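You operate a simulated robot arm through the tools that you are given. There is no shell and no other tool. Be economical: measure what you need, move in short steps, check, and stop when the job is done.

Carry out the task below with a simulated two-armed robot. There is one attempt and no reset: what you move stays moved.

Task
Wipe up the spill on the steel bench top with the green towel and put it back.

It is judged by the outcome, as a careful person would: the job done as asked, and still so three seconds after it is handed in. It fails if anything else is knocked over, pushed out of place, dropped, spilled or broken. Flat cloth is picked up by pressing the open fingertips on it (5 to 10 N) and closing them slowly along it; thin cloth reads only 2 to 8 mm in the jaws.

Robot
Two 6-joint arms with two-finger parallel grippers on one trunk, on a base that drives. Base frame: it is fixed to the floor where the robot stands at the start and does not move with it; the origin is under the middle of the robot, x ahead of it, y to its left, z up; the surface under the hand at the start is at about z = 860. Lengths are in mm, angles in rad, forces in N, time in s.
The left shoulder is at the start at [80, 216, 1582], the right one opposite. With the tool pointing down near the work surface each hand reaches from about 100 to 700 mm from the robot's upright axis, wherever it stands, measured 20 degrees to its own side. Payload 3.43 kg a hand.
The tool frame of a hand sits at the grasp point between the pads (the TCP): z along the fingers, y along the line on which they close. The tips reach 30 mm beyond it. The gripper opens to 94 mm. The fingers are 28 mm wide and 10 mm thick; the gripper's body (50 by 96 mm) begins 55 mm behind the TCP.
Orientation is that of the tool frame in the base frame, as a unit quaternion [w, x, y, z]. With the fingers straight down and closing along the base's y, the tool's x points along the base's -x, its y along +y and its z along -z.

Tools
- The arms move only by the tool drive_tool. It takes "left_increments", "right_increments" or both (then of equal length, played together; a hand with none holds still); each is a list of rows, each a list of 6 numbers: the shift along the tool's x, y, z in mm, then the turn, a rotation vector about the tool's x, y, z in rad. In form: [[dx, dy, dz, wx, wy, wz], ...]. A call has 1 to 8 rows; each row is the pose to reach, as a shift and turn from the pose commanded when the call began, along the tool's axes at that moment. "left_fingers" and "right_fingers" are, for a hand that has rows, the gripper command, from -1 (shut) to 1 (fully open), values between in proportion, set as the call begins (left out, the last holds). A row lasts 0.2 s, in which the tool goes at most 50 mm and 0.15 rad; a call with a longer step from one row to the next is refused whole, and so is a gripper value outside its range. Where a pose cannot be reached the arm comes as near as it can. A force on the tool above 40 N (or 10 N above the force at the start of the call, whichever is more), or a blocked arm, ends the call early, and 0.2 s more pass. The fingers move at their own pace (about 72 mm/s each) and stop on an object; they squeeze with about 44 N. The grip force told is the motor's: it shows also when the fingers shut on nothing. Time passes only in rows, and 0.2 s behind the last, so rows that repeat a pose let the fingers close. The reply holds the time, the measured pose of the TCP, the force on the tool along the base axes, the opening and the grip force, in the units named above and with some noise, with the torque about the TCP (base axes, N m) and any sound that the robot's microphone picked up, and new pictures: "views" is both (left out), scene, wrist or none (wrist: the cameras of the hands that moved).
- Cameras (640 x 400 px; columns grow to the right, rows downward): "scene" is now at [94, 30, 1732]; the picture's right is [0.44, -0.90, 0.00], its down [-0.74, -0.37, -0.56] and it looks along [0.51, 0.25, -0.83] (base axes); focal length 255 px, centre (320, 200). "left" rides on the left gripper at [76, -14, -103] in its tool frame; the picture's right is [0.18, 0.98, 0.00], its down [-0.75, 0.14, -0.64] and it looks along [-0.63, 0.12, 0.77] (tool axes); focal length 243 px, centre (320, 200). "right" rides on the right gripper at [76, 14, -103] in its tool frame; the picture's right is [-0.18, 0.98, 0.00], its down [-0.75, -0.14, -0.64] and it looks along [-0.63, -0.12, 0.77] (tool axes); focal length 243 px, centre (320, 200). There is no depth. A picture from a camera that has moved, and an enlarged one, comes with that camera's place and axes in the base frame and with its lens.
- raise_lower(by): slides the trunk up (or, below 0, down) by that many mm; the arms and the scene camera ride with it, the base frame stays. It gives what a move gives, with no picture.
- base_move(legs): drives the robot by 1 to 6 legs, each [ahead, left, turn to the left] in mm, mm and rad, along the robot's own axes; the way and the turn of a leg run together, so that a leg with both is an arc; at most 1500 mm and 3.142 rad a leg. The arms and the cameras ride along, it lands a little off, and it stops where it bumps. It gives what a move gives, and a new picture of the scene camera.
- head_to(pan, tilt): turns the head with the scene camera to pan (to the left, within 1.501 rad either way) and tilt (down, from -0.506 to 1.204), counted from straight ahead of the robot. It gives what a move gives, and a new picture of the scene camera.
- close_up(camera, box): a new picture of the part [left, top, right, bottom] of that camera's present view, enlarged. The clock stands still meanwhile.
- sign_off(): hands the job in; it is judged then, once.

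Go step by step. Nothing tells you exact positions but the pictures and the camera data: compare them with the known pose of the tool, close in by small moves and look again before you grip or let go. The budget is 120 turns and 260 pictures, counting those below and the enlarged ones. Unless the task says otherwise, let go and move clear before handing in, and close with one line.

The tools are called as a command line: name --argument value ..., lists and objects as JSON in quotes. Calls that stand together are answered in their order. drive_tool: Moves the arms, as the interface text tells. Its arguments: {"type":"object","properties":{"left_increments":{"type":"array"},"left_fingers":{"type":"number"},"right_increments":{"type":"array"},"right_fingers":{"type":"number"},"views":{"type":"string","enum":["both","scene","wrist","none"]}},"required":[]} The other tools are called the same way: raise_lower (by) slides the trunk up or down; base_move (legs) drives the base; head_to (pan, tilt) turns the head that bears the scene camera; close_up (camera, box) takes an enlarged picture of a part of a camera's view; sign_off () hands the job in.

At the start:

```text
clock: 0.0
left_tool_pos: [396.1, 350.2, 999.7]
left_tool_rot: [-0.001, 0.0, 1.0, -0.001]
left_ft_force: [0.6, 0.0, -0.4]
left_ft_torque: [-0.02, 0.0, 0.03]
left_opening: 93.8
left_grip_force: 0.0
right_tool_pos: [628.9, -106.0, 1116.8]
right_tool_rot: [0.0, 0.001, 1.0, 0.0]
right_ft_force: [-0.2, -0.5, -0.4]
right_ft_torque: [0.01, 0.01, 0.0]
right_opening: 94.0
right_grip_force: 0.0
trunk travel left (down, up): [-812.0, 28.0]
robot x, y, heading: [1.1, -3.2, 0.003]
head pan, tilt: [0.459, 0.972]
```

scene: 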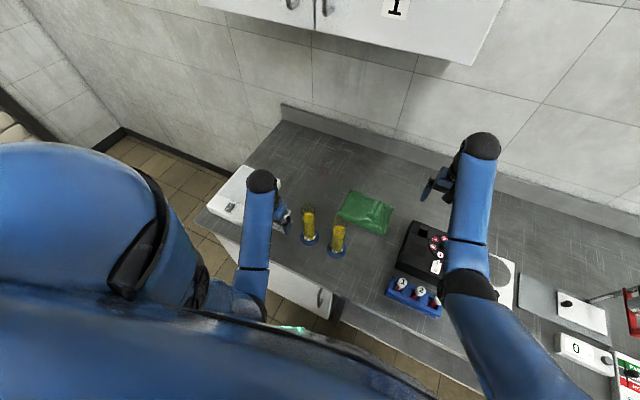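
right: 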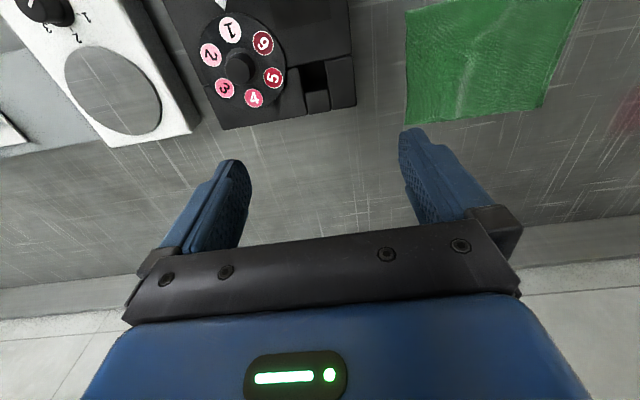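
left: 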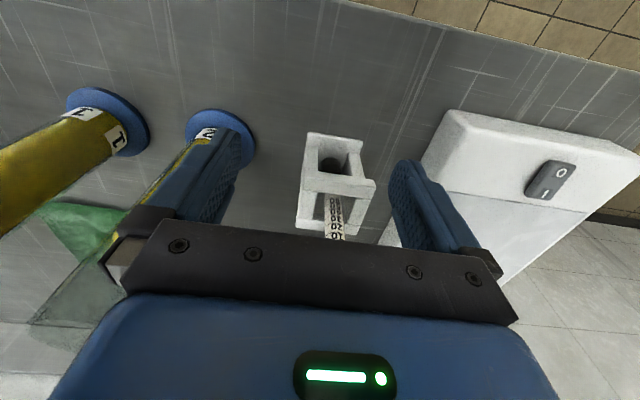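

I see a green towel on the bench, two yellow cylinders near it, and perhaps a faint reddish spill beyond the towel. I'll enlarge the views to find the spill.

close_up --camera "scene" --box '[200, 90, 440, 280]'

close_up --camera "scene" --box '[400, 150, 640, 400]'

close_up --camera "right" --box '[380, 0, 640, 160]'

```text
2.11 times, centred on (320, 185) of scene
camera zoom: at [94.0, 30.0, 1732.0], right [0.44, -0.9, 0.0], down [-0.74, -0.37, -0.56], along [0.51, 0.25, -0.83], focal length 537 px, centre (320, 232)
```

zoom: 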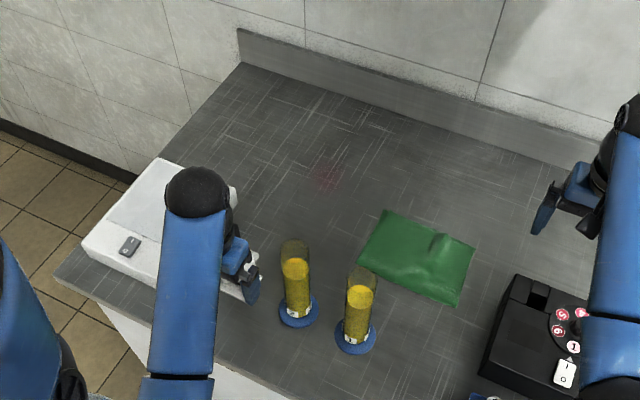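

```text
1.60 times, centred on (520, 275) of scene
camera zoom: at [94.0, 30.0, 1732.0], right [0.44, -0.9, 0.0], down [-0.74, -0.37, -0.56], along [0.51, 0.25, -0.83], focal length 408 px, centre (0, 80)
```

zoom: 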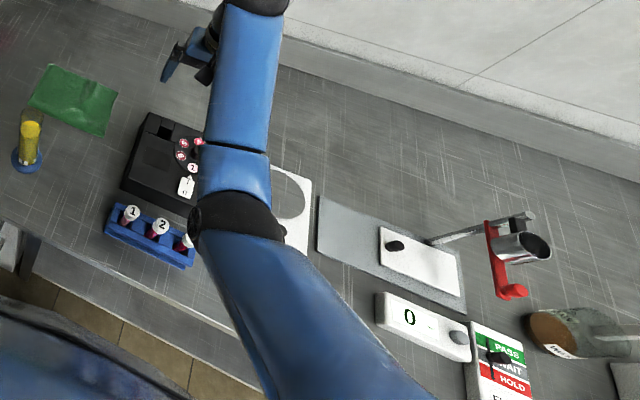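

```text
2.46 times, centred on (510, 80) of right
camera zoom: at [553.8, -92.0, 1218.8], right [0.18, 0.98, 0.0], down [0.75, -0.14, 0.64], along [0.63, -0.12, -0.77], focal length 597 px, centre (-148, 495)
```

zoom: 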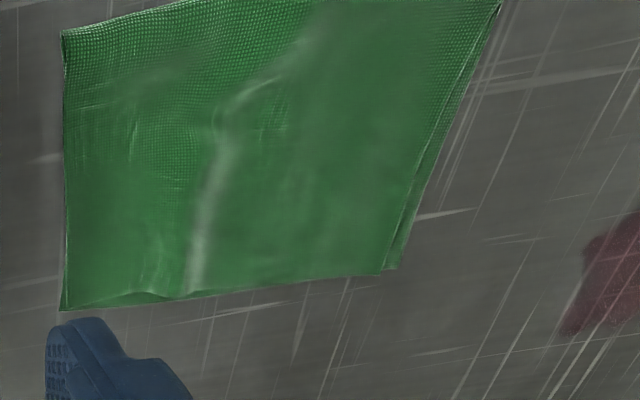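

The spill is a faint red patch at about (759, 340), and the towel covers roughly x 592–736, y 3–211 with a ridge along x near its middle. The tall cylinders are at about (455, 250) and (460, 143), up to z≈1080. I'll raise the left hand well clear and look down at the bench edge and floor.

drive_tool --left_increments '[[0, 0, -40, 0, 0, 0], [0, 0, -80, 0, 0, 0], [0, 0, -120, 0, 0, 0], [0, 0, -160, 0, 0, 0], [0, 0, -200, 0, 0, 0]]' --views "wrist"

head_to --pan 0.1 --tilt 1.2

```text
clock: 1.2
left_tool_pos: [397.8, 352.3, 1016.0]
left_tool_rot: [0.0, -0.001, 1.0, 0.001]
left_ft_force: [0.2, -0.4, 0.6]
left_ft_torque: [0.0, -0.03, 0.01]
left_opening: 94.2
left_grip_force: 0.1
left hand out of reach, approached as far as the arm can: row 1, 2, 3, 4, 5
right_tool_pos: [628.3, -105.1, 1117.2]
right_tool_rot: [-0.001, 0.0, 1.0, 0.0]
right_ft_force: [0.1, 0.2, 0.1]
right_ft_torque: [0.01, 0.03, -0.01]
right_opening: 94.2
right_grip_force: 0.0
trunk travel left (down, up): [-812.0, 28.0]
robot x, y, heading: [1.5, 0.6, 0.001]
head pan, tilt: [0.459, 0.972]
camera left: at [322.1, 338.5, 1118.3], right [-0.18, 0.98, 0.0], down [0.75, 0.14, 0.64], along [0.63, 0.12, -0.77], focal length 243 px, centre (320, 200)
```

left: 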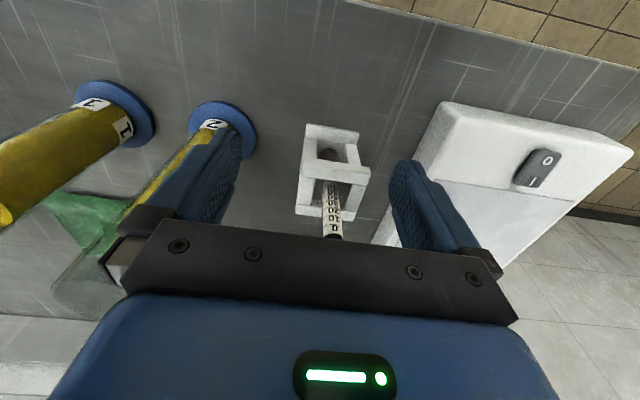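

```text
clock: 2.0
left_tool_pos: [398.2, 353.4, 1015.8]
left_tool_rot: [0.001, 0.0, 1.0, 0.0]
left_ft_force: [-0.6, -0.2, 0.7]
left_ft_torque: [0.0, -0.03, -0.02]
left_opening: 94.1
left_grip_force: 0.1
right_tool_pos: [628.9, -105.4, 1117.2]
right_tool_rot: [0.0, 0.0, 1.0, -0.001]
right_ft_force: [0.4, 0.2, 0.3]
right_ft_torque: [0.01, 0.0, -0.02]
right_opening: 94.0
right_grip_force: 0.0
trunk travel left (down, up): [-812.0, 28.0]
robot x, y, heading: [-0.7, -0.6, 0.002]
head pan, tilt: [0.099, 1.201]
camera scene: at [85.8, 4.0, 1717.4], right [0.1, -0.99, 0.0], down [-0.93, -0.09, -0.36], along [0.36, 0.04, -0.93], focal length 255 px, centre (320, 200)
```

scene: 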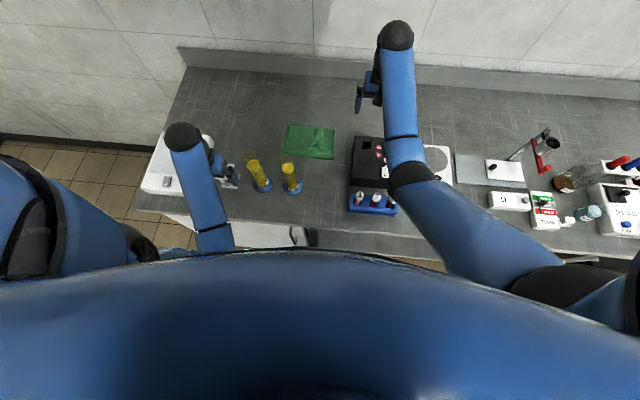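

The left hand cannot rise while so close in. I'll shift it left, away from the cylinders, then forward and up in small steps.

drive_tool --left_increments '[[0, 25, 0, 0, 0, 0], [0, 50, 0, 0, 0, 0], [-30, 60, 0, 0, 0, 0], [-60, 60, -10, 0, 0, 0], [-90, 60, -20, 0, 0, 0]]'

```text
clock: 3.2
left_tool_pos: [491.8, 410.2, 1033.6]
left_tool_rot: [-0.001, -0.001, 1.0, 0.0]
left_ft_force: [0.0, -0.2, -0.7]
left_ft_torque: [-0.01, 0.01, -0.03]
left_opening: 93.8
left_grip_force: 0.1
right_tool_pos: [630.6, -104.9, 1116.3]
right_tool_rot: [-0.001, 0.0, 1.0, -0.001]
right_ft_force: [0.6, 0.7, -0.6]
right_ft_torque: [-0.01, 0.04, 0.01]
right_opening: 94.1
right_grip_force: 0.2
trunk travel left (down, up): [-812.0, 28.0]
robot x, y, heading: [0.4, -3.8, -0.0]
head pan, tilt: [0.099, 1.201]
camera scene: at [87.0, 4.0, 1717.3], right [0.1, -0.99, 0.0], down [-0.93, -0.09, -0.36], along [0.36, 0.04, -0.93], focal length 255 px, centre (320, 200)
camera left: at [415.3, 396.6, 1136.8], right [-0.18, 0.98, 0.0], down [0.75, 0.14, 0.64], along [0.63, 0.12, -0.77], focal length 243 px, centre (320, 200)
```

scene: 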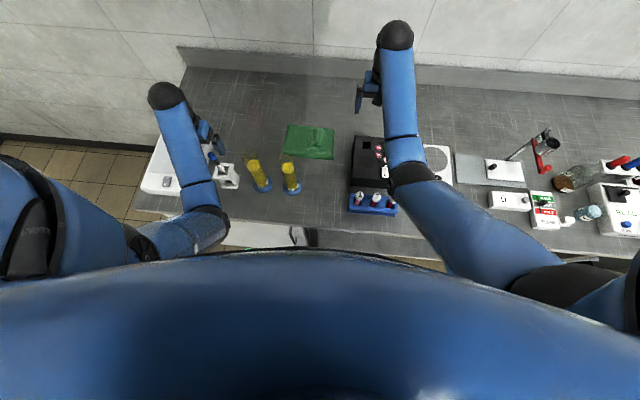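
left: 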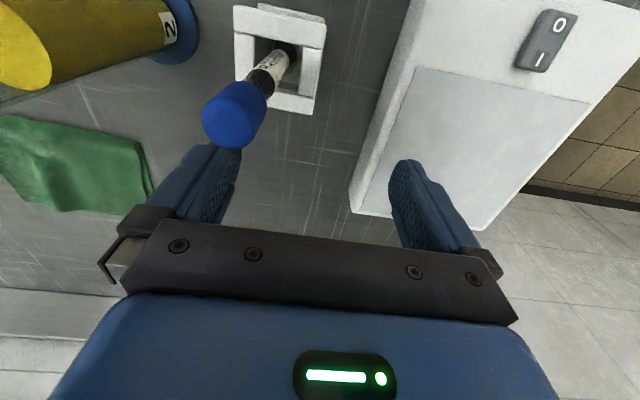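

A blue-capped tool stands in the holder, with its top at about (455, 372, 1037), close behind the left finger. I'll move straight up and forward, away from it, and then look.

drive_tool --left_increments '[[-15, 0, -20, 0, 0, 0], [-35, 0, -40, 0, 0, 0], [-65, 0, -65, 0, 0, 0], [-100, 0, -90, 0, 0, 0], [-135, 0, -115, 0, 0, 0]]'

close_up --camera "scene" --box '[120, 60, 360, 210]'

```text
clock: 4.4
left_tool_pos: [630.9, 410.3, 1143.7]
left_tool_rot: [0.0, -0.001, 1.0, 0.0]
left_ft_force: [-0.2, 0.3, 0.0]
left_ft_torque: [-0.03, -0.03, 0.03]
left_opening: 93.8
left_grip_force: 0.1
left hand out of reach, approached as far as the arm can: row 2, 3, 4, 5
right_tool_pos: [630.1, -106.6, 1115.4]
right_tool_rot: [-0.001, 0.001, 1.0, 0.0]
right_ft_force: [0.2, 0.5, -0.4]
right_ft_torque: [-0.02, 0.0, 0.01]
right_opening: 94.0
right_grip_force: 0.0
trunk travel left (down, up): [-812.0, 28.0]
robot x, y, heading: [-4.7, -0.4, -0.001]
head pan, tilt: [0.099, 1.201]
camera scene: at [87.1, 3.3, 1717.2], right [0.1, -0.99, 0.0], down [-0.93, -0.09, -0.36], along [0.36, 0.04, -0.93], focal length 255 px, centre (320, 200)
camera left: at [554.6, 395.9, 1246.0], right [-0.18, 0.98, 0.0], down [0.75, 0.14, 0.64], along [0.63, 0.12, -0.77], focal length 243 px, centre (320, 200)
```

scene: 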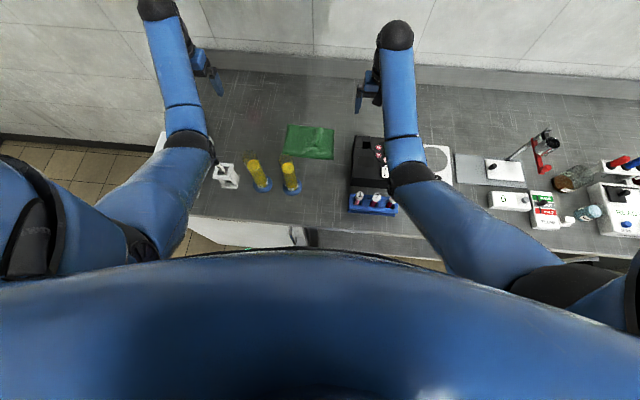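
left: 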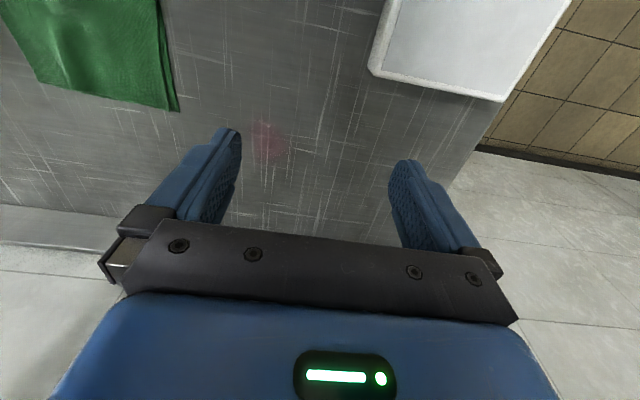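

```text
2.67 times, centred on (240, 135) of scene
camera zoom: at [87.1, 3.3, 1717.2], right [0.1, -0.99, 0.0], down [-0.93, -0.09, -0.36], along [0.36, 0.04, -0.93], focal length 680 px, centre (533, 373)
```

zoom: 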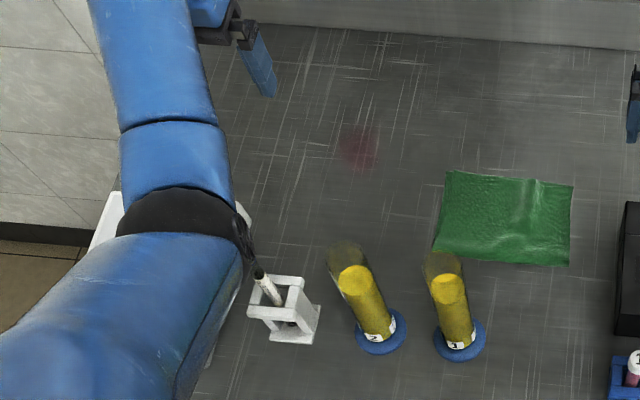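

The spill is at (757, 342) from both cameras, and the towel ridge is near y≈74. Next I'll swing the left hand across at height to just above the towel.

drive_tool --left_increments '[[0, -40, 0, 0, 0, 0], [0, -80, 0, 0, 0, 0], [0, -120, 10, 0, 0, 0], [0, -160, 20, 0, 0, 0], [0, -200, 40, 0, 0, 0], [0, -240, 60, 0, 0, 0], [0, -280, 80, 0, 0, 0], [0, -310, 110, 0, 0, 0]]'

```text
clock: 6.2
left_tool_pos: [631.6, 98.5, 1028.8]
left_tool_rot: [0.0, 0.001, 1.0, 0.0]
left_ft_force: [0.4, 0.8, 0.0]
left_ft_torque: [0.0, 0.03, -0.03]
left_opening: 94.0
left_grip_force: 0.0
left hand out of reach, approached as far as the arm can: row 1, 2, 3, 4
right_tool_pos: [628.9, -106.0, 1116.3]
right_tool_rot: [0.0, 0.0, 1.0, 0.0]
right_ft_force: [0.4, -0.3, 0.3]
right_ft_torque: [-0.01, 0.02, 0.04]
right_opening: 93.9
right_grip_force: 0.0
trunk travel left (down, up): [-812.0, 28.0]
robot x, y, heading: [2.5, -0.3, 0.0]
head pan, tilt: [0.099, 1.201]
camera scene: at [86.0, 2.7, 1717.4], right [0.1, -0.99, 0.0], down [-0.93, -0.09, -0.36], along [0.36, 0.04, -0.93], focal length 255 px, centre (320, 200)
camera left: at [554.9, 84.9, 1131.4], right [-0.18, 0.98, 0.0], down [0.75, 0.14, 0.64], along [0.63, 0.12, -0.77], focal length 243 px, centre (320, 200)
```

scene: 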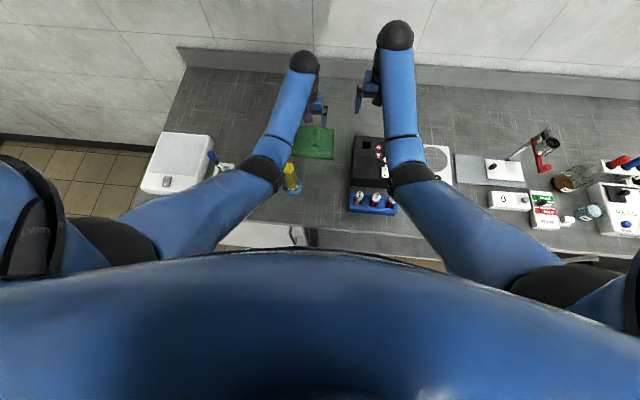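
left: 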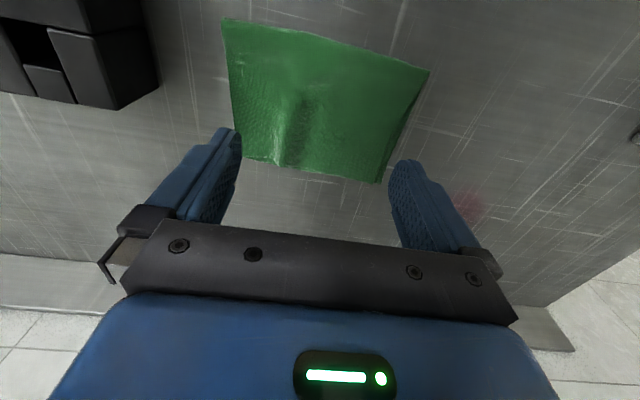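

The hand now sits above the towel, and the ridge runs along x at y≈80. I'll go down closer over (685, 80) with the jaws at about 60 mm.

drive_tool --left_increments '[[-25, -9, 20, 0, 0, 0], [-53, -18, 45, 0, 0, 0], [-53, -18, 75, 0, 0, 0]]' --left_fingers 0.3

```text
clock: 7.0
left_tool_pos: [674.6, 84.4, 960.8]
left_tool_rot: [0.002, 0.0, 1.0, 0.0]
left_ft_force: [-0.9, -0.3, -0.9]
left_ft_torque: [0.0, 0.0, 0.03]
left_opening: 61.4
left_grip_force: 0.0
left hand out of reach, approached as far as the arm can: row 3
right_tool_pos: [629.0, -105.1, 1116.5]
right_tool_rot: [0.0, 0.0, 1.0, 0.0]
right_ft_force: [0.8, -0.4, -0.5]
right_ft_torque: [-0.02, -0.01, 0.0]
right_opening: 93.9
right_grip_force: 0.0
trunk travel left (down, up): [-812.0, 28.0]
robot x, y, heading: [3.0, 1.1, -0.001]
head pan, tilt: [0.099, 1.201]
camera scene: at [86.1, 3.6, 1717.4], right [0.1, -1.0, 0.0], down [-0.93, -0.09, -0.36], along [0.36, 0.04, -0.93], focal length 255 px, centre (320, 200)
camera left: at [598.2, 70.3, 1063.6], right [-0.18, 0.98, 0.0], down [0.75, 0.14, 0.64], along [0.63, 0.12, -0.76], focal length 243 px, centre (320, 200)
```

scene: 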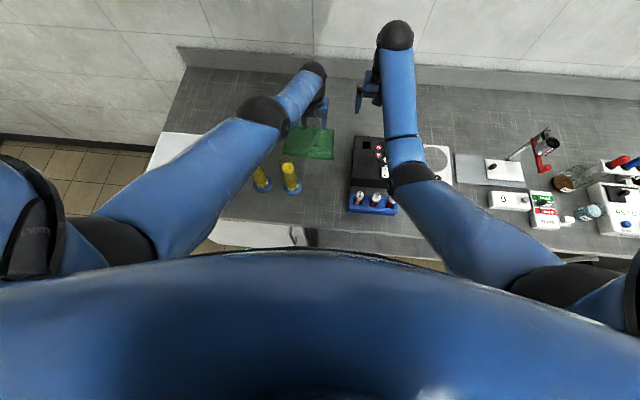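
left: 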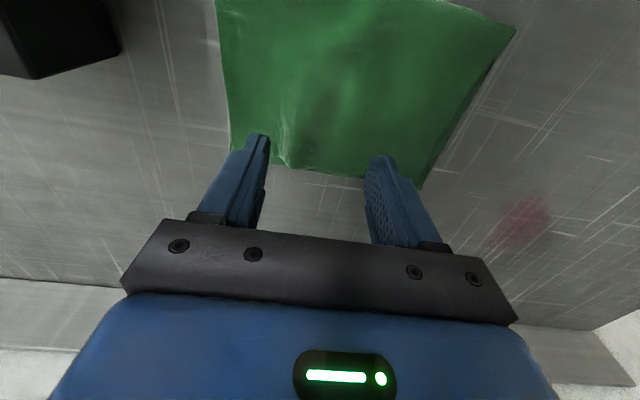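

The left arm is fully stretched here, so the trunk must come down about 150 mm. The black box top is at z≈911 under the right hand, so I'll raise both hands first, tilting the right one slightly.

drive_tool --left_increments '[[15, 0, -35, 0, 0, 0], [30, 0, -75, 0, 0, 0], [45, 0, -100, 0, 0, 0]]' --right_increments '[[0, 0, -20, 0, -0.12, 0], [0, 0, -40, 0, -0.24, 0], [0, 0, -60, 0, -0.36, 0]]' --views "none"

```text
clock: 7.8
left_tool_pos: [625.7, 87.5, 1060.6]
left_tool_rot: [0.0, 0.0, 1.0, 0.0]
left_ft_force: [-1.0, 0.0, 0.9]
left_ft_torque: [-0.01, -0.01, 0.01]
left_opening: 61.2
left_grip_force: 0.1
right_tool_pos: [628.2, -105.1, 1176.8]
right_tool_rot: [0.18, -0.001, 0.984, 0.0]
right_ft_force: [-0.3, 0.2, 0.4]
right_ft_torque: [0.03, -0.04, 0.0]
right_opening: 93.9
right_grip_force: 0.1
trunk travel left (down, up): [-812.0, 28.0]
robot x, y, heading: [1.8, 0.4, -0.002]
head pan, tilt: [0.099, 1.201]
```

A model of the arm fits the data: links of about 404 and 338 mm, elbow down. To keep the forearm above the cylinders I must keep the arm nearly straight. I'll extend first, then lower the trunk in two stages.

drive_tool --left_increments '[[-20, 0, 30, 0, 0, 0], [-40, 0, 60, 0, 0, 0], [-45, -5, 85, 0, 0, 0]]' --views "none"

raise_lower --by -50

head_to --pan 0.25 --tilt 1.1

```text
clock: 8.6
left_tool_pos: [675.0, 81.5, 976.6]
left_tool_rot: [0.001, 0.0, 1.0, 0.0]
left_ft_force: [0.3, 0.2, 0.8]
left_ft_torque: [-0.03, 0.0, 0.01]
left_opening: 61.0
left_grip_force: 0.0
right_tool_pos: [629.3, -105.9, 1176.4]
right_tool_rot: [0.179, 0.0, 0.984, 0.0]
right_ft_force: [-1.6, -0.2, 0.0]
right_ft_torque: [0.02, 0.05, 0.0]
right_opening: 94.2
right_grip_force: 0.0
trunk travel left (down, up): [-812.0, 28.0]
robot x, y, heading: [-1.8, 3.5, -0.004]
head pan, tilt: [0.099, 1.201]
```

```text
clock: 9.6
left_tool_pos: [673.4, 80.7, 926.8]
left_tool_rot: [0.0, 0.0, 1.0, 0.0]
left_ft_force: [-0.2, -0.5, -0.1]
left_ft_torque: [0.01, -0.02, 0.04]
left_opening: 60.9
left_grip_force: 0.1
right_tool_pos: [629.0, -105.6, 1126.2]
right_tool_rot: [0.179, -0.001, 0.984, 0.0]
right_ft_force: [0.3, 0.9, 0.7]
right_ft_torque: [-0.01, 0.02, -0.03]
right_opening: 94.1
right_grip_force: 0.1
trunk travel left (down, up): [-762.0, 78.0]
robot x, y, heading: [-3.8, -2.4, -0.001]
head pan, tilt: [0.099, 1.201]
```

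```text
clock: 10.3
left_tool_pos: [673.3, 81.6, 927.0]
left_tool_rot: [0.0, 0.001, 1.0, -0.001]
left_ft_force: [-0.5, -0.2, 0.4]
left_ft_torque: [0.02, 0.03, -0.02]
left_opening: 60.9
left_grip_force: 0.2
right_tool_pos: [629.1, -106.0, 1125.4]
right_tool_rot: [0.178, 0.0, 0.984, 0.0]
right_ft_force: [0.2, -0.5, 0.1]
right_ft_torque: [0.0, 0.03, 0.01]
right_opening: 94.1
right_grip_force: 0.1
trunk travel left (down, up): [-762.0, 78.0]
robot x, y, heading: [1.1, -2.5, 0.001]
head pan, tilt: [0.25, 1.1]
camera scene: at [91.0, 13.8, 1673.4], right [0.25, -0.97, 0.0], down [-0.86, -0.22, -0.45], along [0.44, 0.11, -0.89], focal length 255 px, centre (320, 200)
```

scene: 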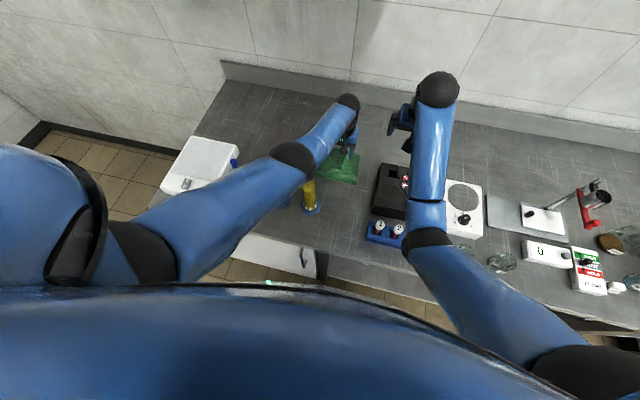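

Things look clear. I'll raise the left hand 45 mm while keeping it extended, then lower the trunk another 55 mm.

drive_tool --left_increments '[[-5, 0, -25, 0, 0, 0], [-10, 0, -50, 0, 0, 0], [-10, 0, -50, 0, 0, 0]]' --views "none"

raise_lower --by -55

drive_tool --left_increments '[[0, 0, 0, 0, 0, 0]]'

```text
clock: 11.1
left_tool_pos: [684.8, 83.2, 976.5]
left_tool_rot: [0.0, 0.0, 1.0, 0.0]
left_ft_force: [0.2, 0.2, -0.1]
left_ft_torque: [-0.01, -0.01, 0.02]
left_opening: 61.4
left_grip_force: 0.0
right_tool_pos: [628.4, -105.4, 1126.0]
right_tool_rot: [0.179, 0.001, 0.984, 0.0]
right_ft_force: [-0.2, 0.5, -0.2]
right_ft_torque: [-0.02, 0.01, -0.01]
right_opening: 93.9
right_grip_force: 0.1
trunk travel left (down, up): [-762.0, 78.0]
robot x, y, heading: [0.4, 4.6, -0.0]
head pan, tilt: [0.25, 1.1]
```

```text
clock: 12.0
left_tool_pos: [683.1, 83.2, 922.2]
left_tool_rot: [0.0, 0.0, 1.0, 0.0]
left_ft_force: [-0.2, 0.4, 0.5]
left_ft_torque: [-0.01, -0.04, 0.03]
left_opening: 61.0
left_grip_force: 0.1
right_tool_pos: [629.5, -106.5, 1071.4]
right_tool_rot: [0.179, 0.0, 0.984, 0.0]
right_ft_force: [-0.7, 0.0, 0.1]
right_ft_torque: [0.0, -0.04, 0.02]
right_opening: 93.9
right_grip_force: 0.1
trunk travel left (down, up): [-707.0, 133.0]
robot x, y, heading: [0.4, -3.6, 0.003]
head pan, tilt: [0.25, 1.1]
```

```text
clock: 12.4
left_tool_pos: [684.2, 82.5, 921.6]
left_tool_rot: [0.0, 0.0, 1.0, 0.0]
left_ft_force: [-0.1, -0.8, 0.4]
left_ft_torque: [0.03, -0.01, 0.02]
left_opening: 60.9
left_grip_force: 0.0
right_tool_pos: [630.0, -104.7, 1070.2]
right_tool_rot: [0.178, 0.0, 0.984, 0.001]
right_ft_force: [0.0, -0.1, 0.3]
right_ft_torque: [0.0, -0.01, 0.0]
right_opening: 94.0
right_grip_force: 0.0
trunk travel left (down, up): [-707.0, 133.0]
robot x, y, heading: [0.3, 0.7, 0.002]
head pan, tilt: [0.25, 1.1]
camera scene: at [91.9, 13.9, 1618.3], right [0.25, -0.97, 0.0], down [-0.86, -0.22, -0.45], along [0.44, 0.11, -0.89], focal length 255 px, centre (320, 200)
camera left: at [608.1, 68.5, 1024.2], right [-0.18, 0.98, 0.0], down [0.75, 0.14, 0.64], along [0.63, 0.12, -0.77], focal length 243 px, centre (320, 200)
```

scene: 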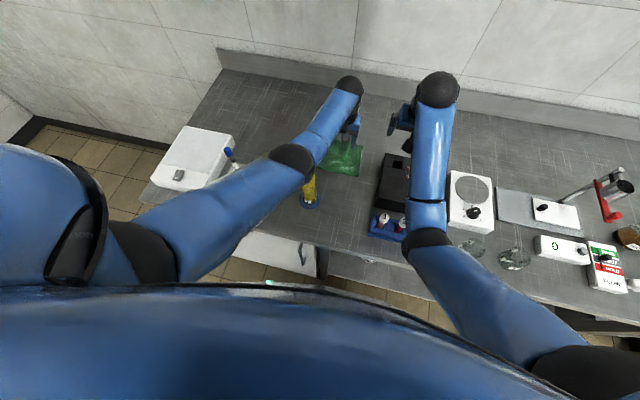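
left: 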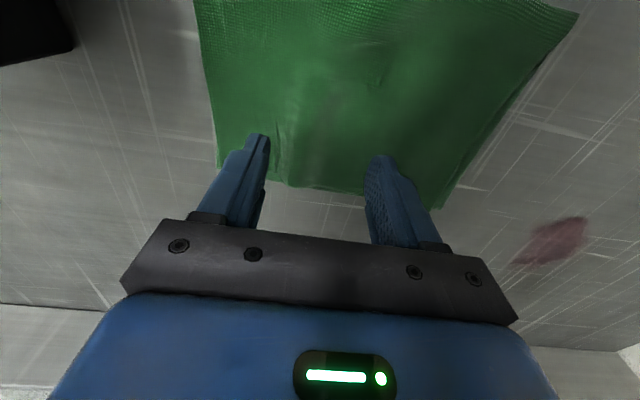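

The hand is 30 mm above the towel with the ridge at y≈62. I'll shift 20 mm right and lower until the tips almost touch.

drive_tool --left_increments '[[0, -20, 10, 0, 0, 0], [0, -20, 20, 0, 0, 0], [0, -20, 26, 0, 0, 0]]' --views "wrist"

close_up --camera "left" --box '[160, 20, 480, 220]'

```text
clock: 13.2
left_tool_pos: [684.5, 64.0, 896.2]
left_tool_rot: [-0.001, 0.0, 1.0, 0.0]
left_ft_force: [-0.4, -0.6, -0.3]
left_ft_torque: [0.01, 0.03, -0.01]
left_opening: 61.2
left_grip_force: 0.1
right_tool_pos: [629.0, -105.7, 1071.4]
right_tool_rot: [0.179, 0.0, 0.984, 0.001]
right_ft_force: [0.4, 0.1, 0.3]
right_ft_torque: [-0.02, 0.0, 0.0]
right_opening: 94.1
right_grip_force: 0.1
trunk travel left (down, up): [-707.0, 133.0]
robot x, y, heading: [-4.2, -0.1, -0.004]
head pan, tilt: [0.25, 1.1]
camera left: at [607.7, 48.6, 998.1], right [-0.18, 0.98, 0.0], down [0.75, 0.14, 0.64], along [0.63, 0.12, -0.77], focal length 243 px, centre (320, 200)
```

left: 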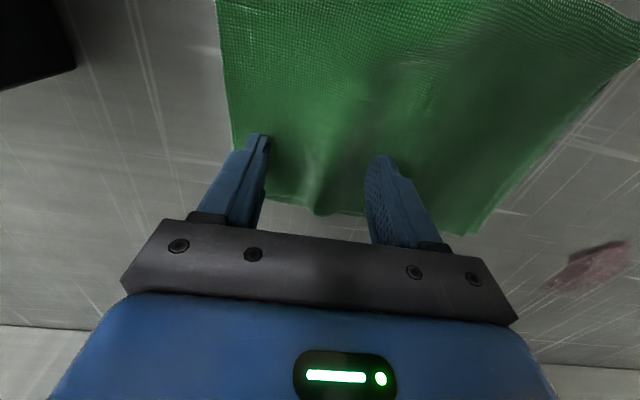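

```text
2.00 times, centred on (320, 120) of left
camera zoom: at [607.7, 48.6, 998.1], right [-0.18, 0.98, 0.0], down [0.75, 0.14, 0.64], along [0.63, 0.12, -0.77], focal length 485 px, centre (320, 360)
```

zoom: 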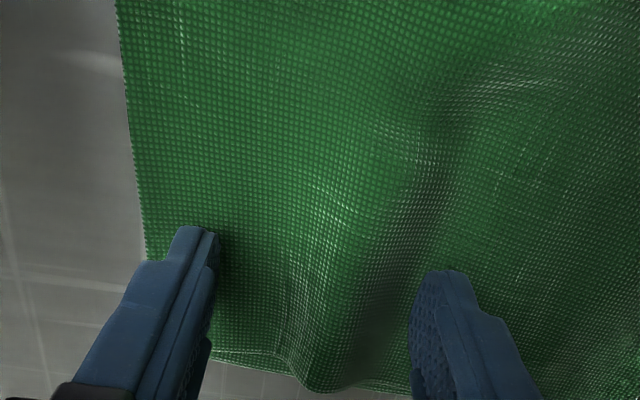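

The ridge is between the open fingers. I'll press down gently in small steps until I feel the cloth.

drive_tool --left_increments '[[0, 0, 2, 0, 0, 0], [0, 0, 4, 0, 0, 0], [0, 0, 6, 0, 0, 0]]' --views "none"

```text
clock: 14.0
left_tool_pos: [684.4, 62.4, 891.0]
left_tool_rot: [0.002, 0.0, 1.0, 0.0]
left_ft_force: [0.1, 0.9, 10.3]
left_ft_torque: [-0.25, 0.04, 0.0]
left_opening: 60.9
left_grip_force: 0.0
right_tool_pos: [628.1, -105.9, 1072.1]
right_tool_rot: [0.181, 0.0, 0.984, 0.0]
right_ft_force: [-0.6, 0.6, -1.0]
right_ft_torque: [0.01, -0.02, 0.01]
right_opening: 94.0
right_grip_force: 0.1
trunk travel left (down, up): [-707.0, 133.0]
robot x, y, heading: [1.2, 0.4, 0.002]
head pan, tilt: [0.25, 1.1]
```

Contact is about 10 N. I'll close the fingers slowly in stages.

drive_tool --left_increments '[[0, 0, -0.5, 0, 0, 0], [0, 0, -0.5, 0, 0, 0]]' --left_fingers 0.0 --views "none"

drive_tool --left_increments '[[0, 0, 0, 0, 0, 0], [0, 0, 0, 0, 0, 0]]' --left_fingers -0.35 --views "none"

drive_tool --left_increments '[[0, 0, 0, 0, 0, 0], [0, 0, 0, 0, 0, 0]]' --left_fingers -0.7 --views "none"

drive_tool --left_increments '[[0, 0, 0, 0, 0, 0], [0, 0, 0, 0, 0, 0], [0, 0, 0, 0, 0, 0]]' --left_fingers -1 --views "wrist"

```text
clock: 14.6
left_tool_pos: [684.2, 63.2, 891.3]
left_tool_rot: [0.001, 0.0, 1.0, 0.0]
left_ft_force: [1.1, 0.1, 12.6]
left_ft_torque: [-0.24, -0.07, 0.03]
left_opening: 46.2
left_grip_force: 0.0
right_tool_pos: [628.2, -106.1, 1072.9]
right_tool_rot: [0.18, 0.001, 0.984, 0.0]
right_ft_force: [0.2, 0.2, 0.1]
right_ft_torque: [0.0, -0.03, 0.0]
right_opening: 93.9
right_grip_force: 0.1
trunk travel left (down, up): [-707.0, 133.0]
robot x, y, heading: [-0.6, 0.2, -0.0]
head pan, tilt: [0.25, 1.1]
```

```text
clock: 15.2
left_tool_pos: [683.7, 63.1, 892.0]
left_tool_rot: [0.001, 0.001, 1.0, 0.0]
left_ft_force: [1.5, 0.3, 15.2]
left_ft_torque: [-0.24, 0.01, 0.02]
left_opening: 29.8
left_grip_force: 0.1
right_tool_pos: [627.6, -105.8, 1070.9]
right_tool_rot: [0.18, 0.0, 0.984, 0.0]
right_ft_force: [-0.9, 0.0, 0.3]
right_ft_torque: [-0.01, 0.0, 0.0]
right_opening: 94.0
right_grip_force: 0.0
trunk travel left (down, up): [-707.0, 133.0]
robot x, y, heading: [0.6, 1.4, -0.005]
head pan, tilt: [0.25, 1.1]
```

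```text
clock: 15.8
left_tool_pos: [683.9, 63.0, 890.4]
left_tool_rot: [0.001, 0.0, 1.0, 0.0]
left_ft_force: [0.3, -0.5, 15.8]
left_ft_torque: [-0.22, -0.05, -0.02]
left_opening: 13.7
left_grip_force: 0.0
right_tool_pos: [627.6, -105.3, 1072.9]
right_tool_rot: [0.179, 0.0, 0.984, 0.0]
right_ft_force: [0.1, 0.2, 0.1]
right_ft_torque: [-0.01, 0.0, 0.01]
right_opening: 94.0
right_grip_force: 0.0
trunk travel left (down, up): [-707.0, 133.0]
robot x, y, heading: [1.1, 1.0, 0.001]
head pan, tilt: [0.25, 1.1]
```

```text
clock: 16.6
left_tool_pos: [683.8, 61.6, 891.9]
left_tool_rot: [0.002, 0.0, 1.0, 0.0]
left_ft_force: [-3.1, -0.2, 14.5]
left_ft_torque: [-0.26, 0.02, -0.01]
left_opening: 5.6
left_grip_force: 39.7
right_tool_pos: [627.0, -106.6, 1071.4]
right_tool_rot: [0.18, 0.0, 0.984, 0.0]
right_ft_force: [0.3, -0.4, -0.6]
right_ft_torque: [-0.02, 0.04, 0.0]
right_opening: 93.9
right_grip_force: 0.0
trunk travel left (down, up): [-707.0, 133.0]
robot x, y, heading: [-3.0, -0.5, -0.0]
head pan, tilt: [0.25, 1.1]
camera left: at [606.9, 47.4, 994.4], right [-0.18, 0.98, 0.0], down [0.75, 0.14, 0.64], along [0.63, 0.12, -0.77], focal length 243 px, centre (320, 200)
```

left: 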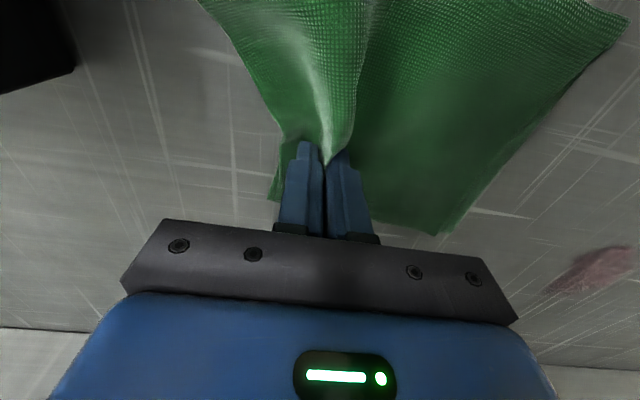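

The jaws hold cloth (5.6 mm). I'll lift 45 mm and check.

drive_tool --left_increments '[[0, 0, -15, 0, 0, 0], [0, 0, -30, 0, 0, 0], [0, 0, -45, 0, 0, 0], [0, 0, -45, 0, 0, 0]]'

```text
clock: 17.6
left_tool_pos: [683.0, 63.3, 933.6]
left_tool_rot: [-0.001, 0.0, 1.0, 0.0]
left_ft_force: [1.0, -0.1, 1.1]
left_ft_torque: [-0.02, 0.02, -0.01]
left_opening: 6.1
left_grip_force: 40.0
right_tool_pos: [630.0, -104.9, 1070.6]
right_tool_rot: [0.179, 0.001, 0.984, 0.0]
right_ft_force: [-0.2, -0.4, 0.2]
right_ft_torque: [-0.02, 0.0, 0.01]
right_opening: 94.0
right_grip_force: 0.0
trunk travel left (down, up): [-707.0, 133.0]
robot x, y, heading: [-1.5, 0.8, 0.002]
head pan, tilt: [0.25, 1.1]
camera scene: at [92.1, 14.2, 1618.3], right [0.25, -0.97, 0.0], down [-0.86, -0.22, -0.45], along [0.44, 0.11, -0.89], focal length 255 px, centre (320, 200)
camera left: at [607.8, 48.4, 1036.8], right [-0.18, 0.98, 0.0], down [0.75, 0.14, 0.64], along [0.63, 0.12, -0.77], focal length 243 px, centre (320, 200)
```

scene: 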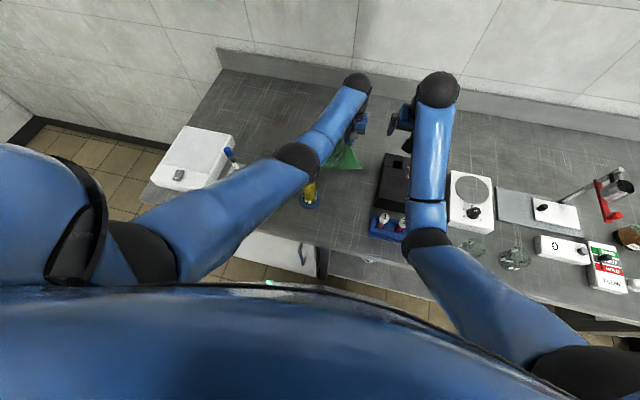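
left: 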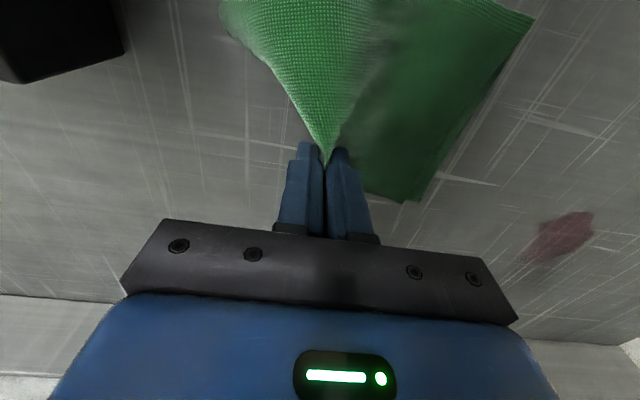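

The towel is held securely. I'll carry it at low height toward the spill, tilting the tool outward so the arm stays straight and reaches.

drive_tool --left_increments '[[-15, 20, 0, 0, -0.1, 0], [-30, 50, 0, 0, -0.2, 0], [-45, 85, 0, 0, -0.3, 0], [-60, 120, 0, 0, -0.4, 0], [-70, 155, 0, 0, -0.5, 0], [-70, 185, 0, 0, -0.5, 0], [-70, 215, 0, 0, -0.5, 0], [-70, 240, 0, 0, -0.5, 0]]'

```text
clock: 19.4
left_tool_pos: [747.9, 303.3, 933.4]
left_tool_rot: [0.246, -0.001, 0.969, 0.0]
left_ft_force: [-1.0, -0.9, -1.7]
left_ft_torque: [0.01, -0.16, 0.02]
left_opening: 6.1
left_grip_force: 40.4
right_tool_pos: [624.1, -106.8, 1075.3]
right_tool_rot: [0.181, 0.0, 0.983, 0.002]
right_ft_force: [0.6, -1.0, 0.5]
right_ft_torque: [0.02, 0.0, 0.04]
right_opening: 94.0
right_grip_force: 0.1
trunk travel left (down, up): [-707.0, 133.0]
robot x, y, heading: [0.4, 0.4, -0.001]
head pan, tilt: [0.25, 1.1]
camera scene: at [84.2, 12.0, 1618.6], right [0.25, -0.97, 0.0], down [-0.86, -0.22, -0.46], along [0.44, 0.11, -0.89], focal length 255 px, centre (320, 200)
camera left: at [632.1, 288.5, 987.7], right [-0.16, 0.98, -0.09], down [0.36, 0.14, 0.92], along [0.92, 0.12, -0.37], focal length 243 px, centre (320, 200)
```

scene: 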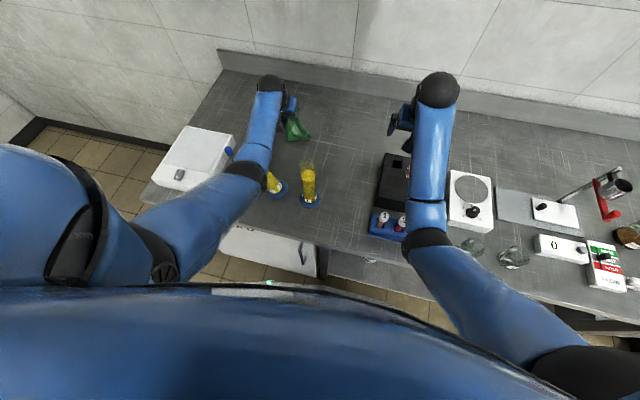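
left: 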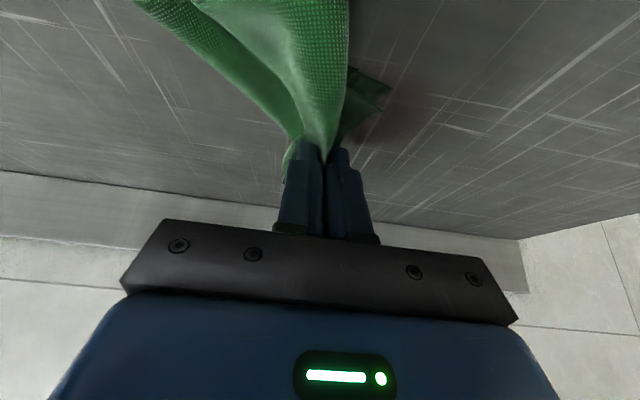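

The towel hangs just beside the spill, which covers about x 720–790, y 300–378. I'll lower gently at (735, 293) until the cloth presses on the bench.

drive_tool --left_increments '[[12, -5, 10, 0, 0, 0], [25.7, -10, 20.2, 0, 0, 0], [28.1, -10, 24.6, 0, 0, 0], [30.5, -10, 29, 0, 0, 0]]' --views "wrist"

```text
clock: 20.4
left_tool_pos: [741.4, 292.3, 898.5]
left_tool_rot: [0.25, -0.001, 0.968, 0.001]
left_ft_force: [1.5, 1.6, 6.5]
left_ft_torque: [0.06, -0.08, -0.05]
left_opening: 5.9
left_grip_force: 40.7
right_tool_pos: [627.7, -106.2, 1071.5]
right_tool_rot: [0.18, 0.0, 0.984, 0.0]
right_ft_force: [-0.1, -0.8, -0.3]
right_ft_torque: [-0.02, -0.01, 0.0]
right_opening: 94.0
right_grip_force: 0.1
trunk travel left (down, up): [-707.0, 133.0]
robot x, y, heading: [-2.9, -7.0, -0.002]
head pan, tilt: [0.25, 1.1]
camera left: at [625.0, 278.4, 951.4], right [-0.16, 0.98, -0.09], down [0.35, 0.14, 0.93], along [0.92, 0.12, -0.37], focal length 243 px, centre (320, 200)
```

left: 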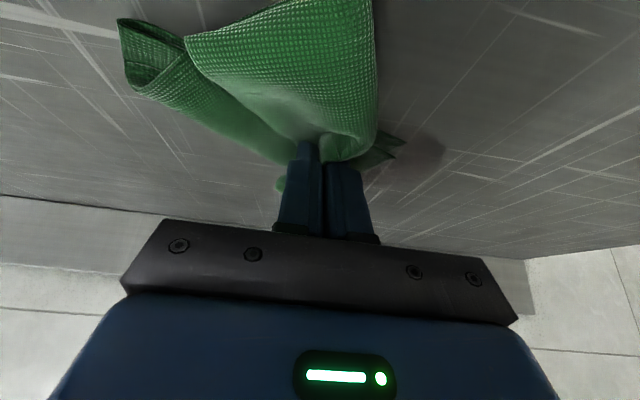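

The cloth presses at 6.5 N. I'll wipe across the spill and back, stepping outward in x.

drive_tool --left_increments '[[0.5, 25, 0.9, 0, 0, 0], [0.5, 50, 0.9, 0, 0, 0], [0.5, 75, 0.9, 0, 0, 0], [0.5, 100, 0.9, 0, 0, 0], [-11.5, 90, 7.5, 0, 0, 0], [-11.5, 60, 7.5, 0, 0, 0], [-11.5, 30, 7.5, 0, 0, 0], [-11.5, 0, 7.5, 0, 0, 0]]' --views "both"

```text
clock: 22.2
left_tool_pos: [755.1, 292.4, 897.1]
left_tool_rot: [0.249, -0.001, 0.968, 0.001]
left_ft_force: [-3.8, 7.2, 21.4]
left_ft_torque: [0.17, 0.01, 0.08]
left_opening: 5.8
left_grip_force: 40.4
right_tool_pos: [627.0, -106.3, 1072.9]
right_tool_rot: [0.181, 0.0, 0.983, -0.001]
right_ft_force: [-0.1, 0.3, 0.6]
right_ft_torque: [-0.01, 0.01, 0.05]
right_opening: 94.0
right_grip_force: 0.2
trunk travel left (down, up): [-707.0, 133.0]
robot x, y, heading: [3.1, 0.6, -0.002]
head pan, tilt: [0.25, 1.1]
camera scene: at [87.2, 13.0, 1618.7], right [0.25, -0.97, 0.0], down [-0.86, -0.22, -0.46], along [0.44, 0.11, -0.89], focal length 255 px, centre (320, 200)
camera left: at [639.4, 277.6, 950.2], right [-0.16, 0.98, -0.09], down [0.35, 0.14, 0.93], along [0.92, 0.12, -0.37], focal length 243 px, centre (320, 200)
```

scene: 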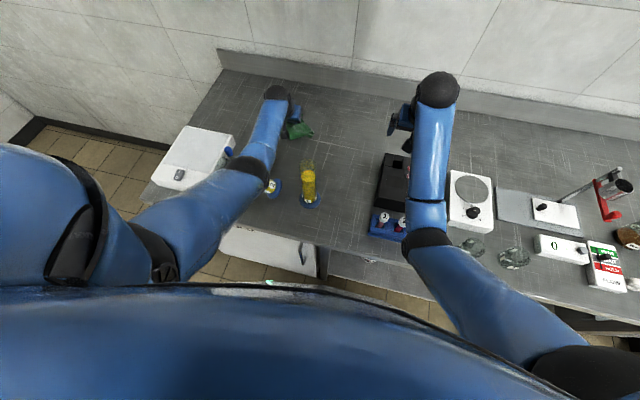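
left: 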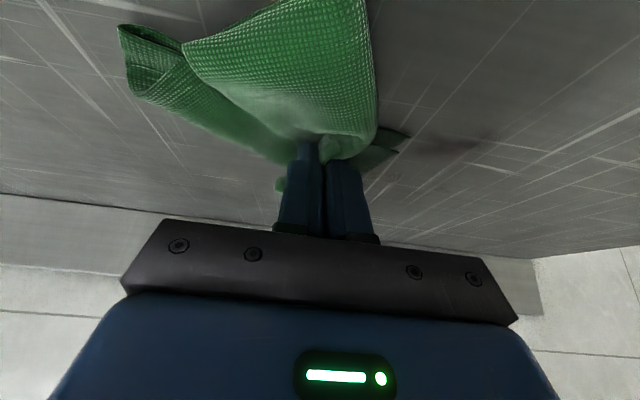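

The stain looks fainter. I'll do two more strokes farther out in x.

drive_tool --left_increments '[[-11.4, 10, 6.2, 0, 0, 0], [-11.4, 40, 6.2, 0, 0, 0], [-11.4, 70, 6.2, 0, 0, 0], [-11.4, 92, 6.2, 0, 0, 0], [-22.8, 80, 12.4, 0, 0, 0], [-22.8, 50, 12.4, 0, 0, 0], [-22.8, 20, 12.4, 0, 0, 0], [-22.8, 0, 12.4, 0, 0, 0]]' --views "wrist"

```text
clock: 24.0
left_tool_pos: [782.9, 294.3, 896.5]
left_tool_rot: [0.25, 0.0, 0.968, 0.001]
left_ft_force: [0.5, 4.2, 18.2]
left_ft_torque: [0.04, -0.01, 0.01]
left_opening: 6.2
left_grip_force: 40.1
left hand out of reach, approached as far as the arm can: row 5, 8
right_tool_pos: [627.5, -107.2, 1073.2]
right_tool_rot: [0.18, 0.0, 0.984, 0.0]
right_ft_force: [0.6, 0.9, 0.0]
right_ft_torque: [0.0, -0.02, 0.0]
right_opening: 94.0
right_grip_force: 0.0
trunk travel left (down, up): [-707.0, 133.0]
robot x, y, heading: [0.6, 0.8, -0.007]
head pan, tilt: [0.25, 1.1]
camera left: at [667.1, 279.6, 950.0], right [-0.16, 0.98, -0.09], down [0.35, 0.14, 0.93], along [0.92, 0.12, -0.37], focal length 243 px, centre (320, 200)
```

left: 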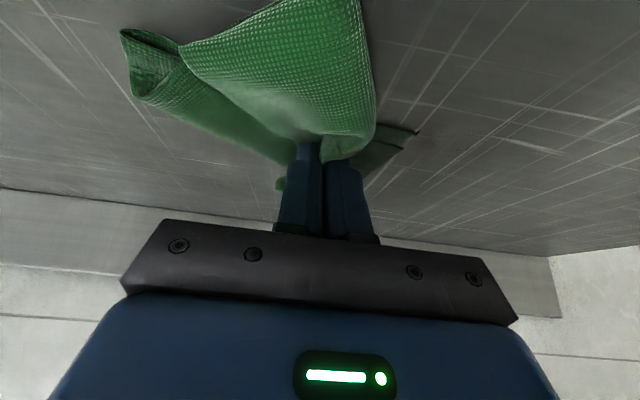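

It looks clean from here. One more pass on the near side, then I'll lift slightly to the right and look.

drive_tool --left_increments '[[23.3, 0, -12.6, 0, 0, 0], [49, 0, -26.7, 0, 0, 0], [49, 30, -26.7, 0, 0, 0], [49, 60, -26.7, 0, 0, 0], [49, 90, -26.7, 0, 0, 0], [35, 60, -19, 0, 0, 0], [35, 30, -19, 0, 0, 0], [35, 0, -19, 0, 0, 0]]' --views "none"

drive_tool --left_increments '[[-10, -20, -20, 0, 0, 0], [-15, -60, -30, 0, 0, 0], [-15, -90, -30, 0, 0, 0]]' --views "wrist"

close_up --camera "scene" --box '[200, 60, 380, 220]'

```text
clock: 24.5
left_tool_pos: [787.3, 295.3, 897.0]
left_tool_rot: [0.264, 0.001, 0.965, 0.001]
left_ft_force: [-5.9, -1.4, 24.7]
left_ft_torque: [-0.13, 0.17, -0.02]
left_opening: 6.1
left_grip_force: 40.5
left hand out of reach, approached as far as the arm can: row 1, 2
right_tool_pos: [628.1, -106.4, 1072.0]
right_tool_rot: [0.179, 0.0, 0.984, 0.001]
right_ft_force: [0.1, -0.2, -0.5]
right_ft_torque: [-0.02, 0.02, 0.0]
right_opening: 93.9
right_grip_force: 0.1
trunk travel left (down, up): [-707.0, 133.0]
robot x, y, heading: [-0.5, -3.4, 0.002]
head pan, tilt: [0.25, 1.1]
stopped in row 2 (left hand): the force on the tool passed its limit at 47 N (the readings are from after the stop); the commanded pose is now the measured one
```

```text
clock: 25.3
left_tool_pos: [802.4, 204.4, 916.9]
left_tool_rot: [0.259, 0.0, 0.966, 0.002]
left_ft_force: [0.0, 1.0, 1.1]
left_ft_torque: [-0.02, -0.01, 0.0]
left_opening: 5.9
left_grip_force: 40.4
left hand out of reach, approached as far as the arm can: row 1, 2, 3
right_tool_pos: [628.3, -108.6, 1071.1]
right_tool_rot: [0.179, 0.001, 0.984, 0.001]
right_ft_force: [0.7, 0.1, -0.2]
right_ft_torque: [-0.02, -0.02, -0.02]
right_opening: 94.0
right_grip_force: 0.1
trunk travel left (down, up): [-707.0, 133.0]
robot x, y, heading: [-1.7, -0.9, 0.003]
head pan, tilt: [0.25, 1.1]
camera left: at [685.3, 189.9, 966.9], right [-0.16, 0.98, -0.09], down [0.33, 0.14, 0.93], along [0.93, 0.12, -0.35], focal length 243 px, centre (320, 200)
```

left: 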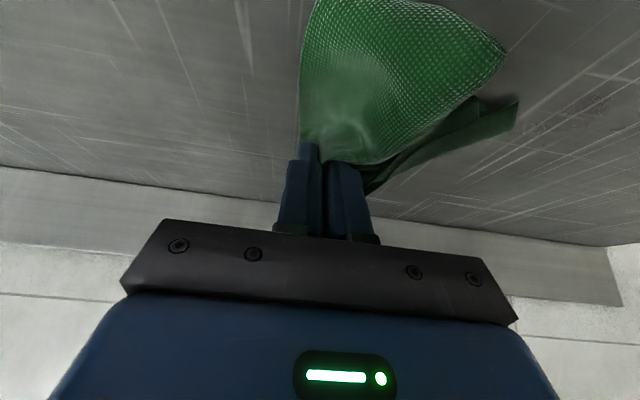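

```text
2.50 times, centred on (290, 140) of scene
camera zoom: at [90.5, 12.3, 1618.4], right [0.25, -0.97, 0.0], down [-0.86, -0.22, -0.45], along [0.44, 0.11, -0.89], focal length 637 px, centre (395, 350)
```

zoom: 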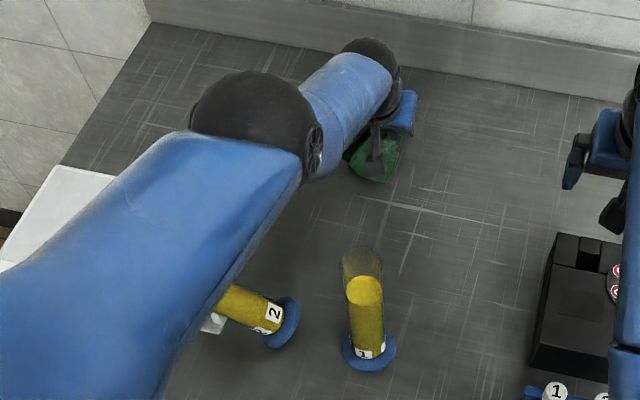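

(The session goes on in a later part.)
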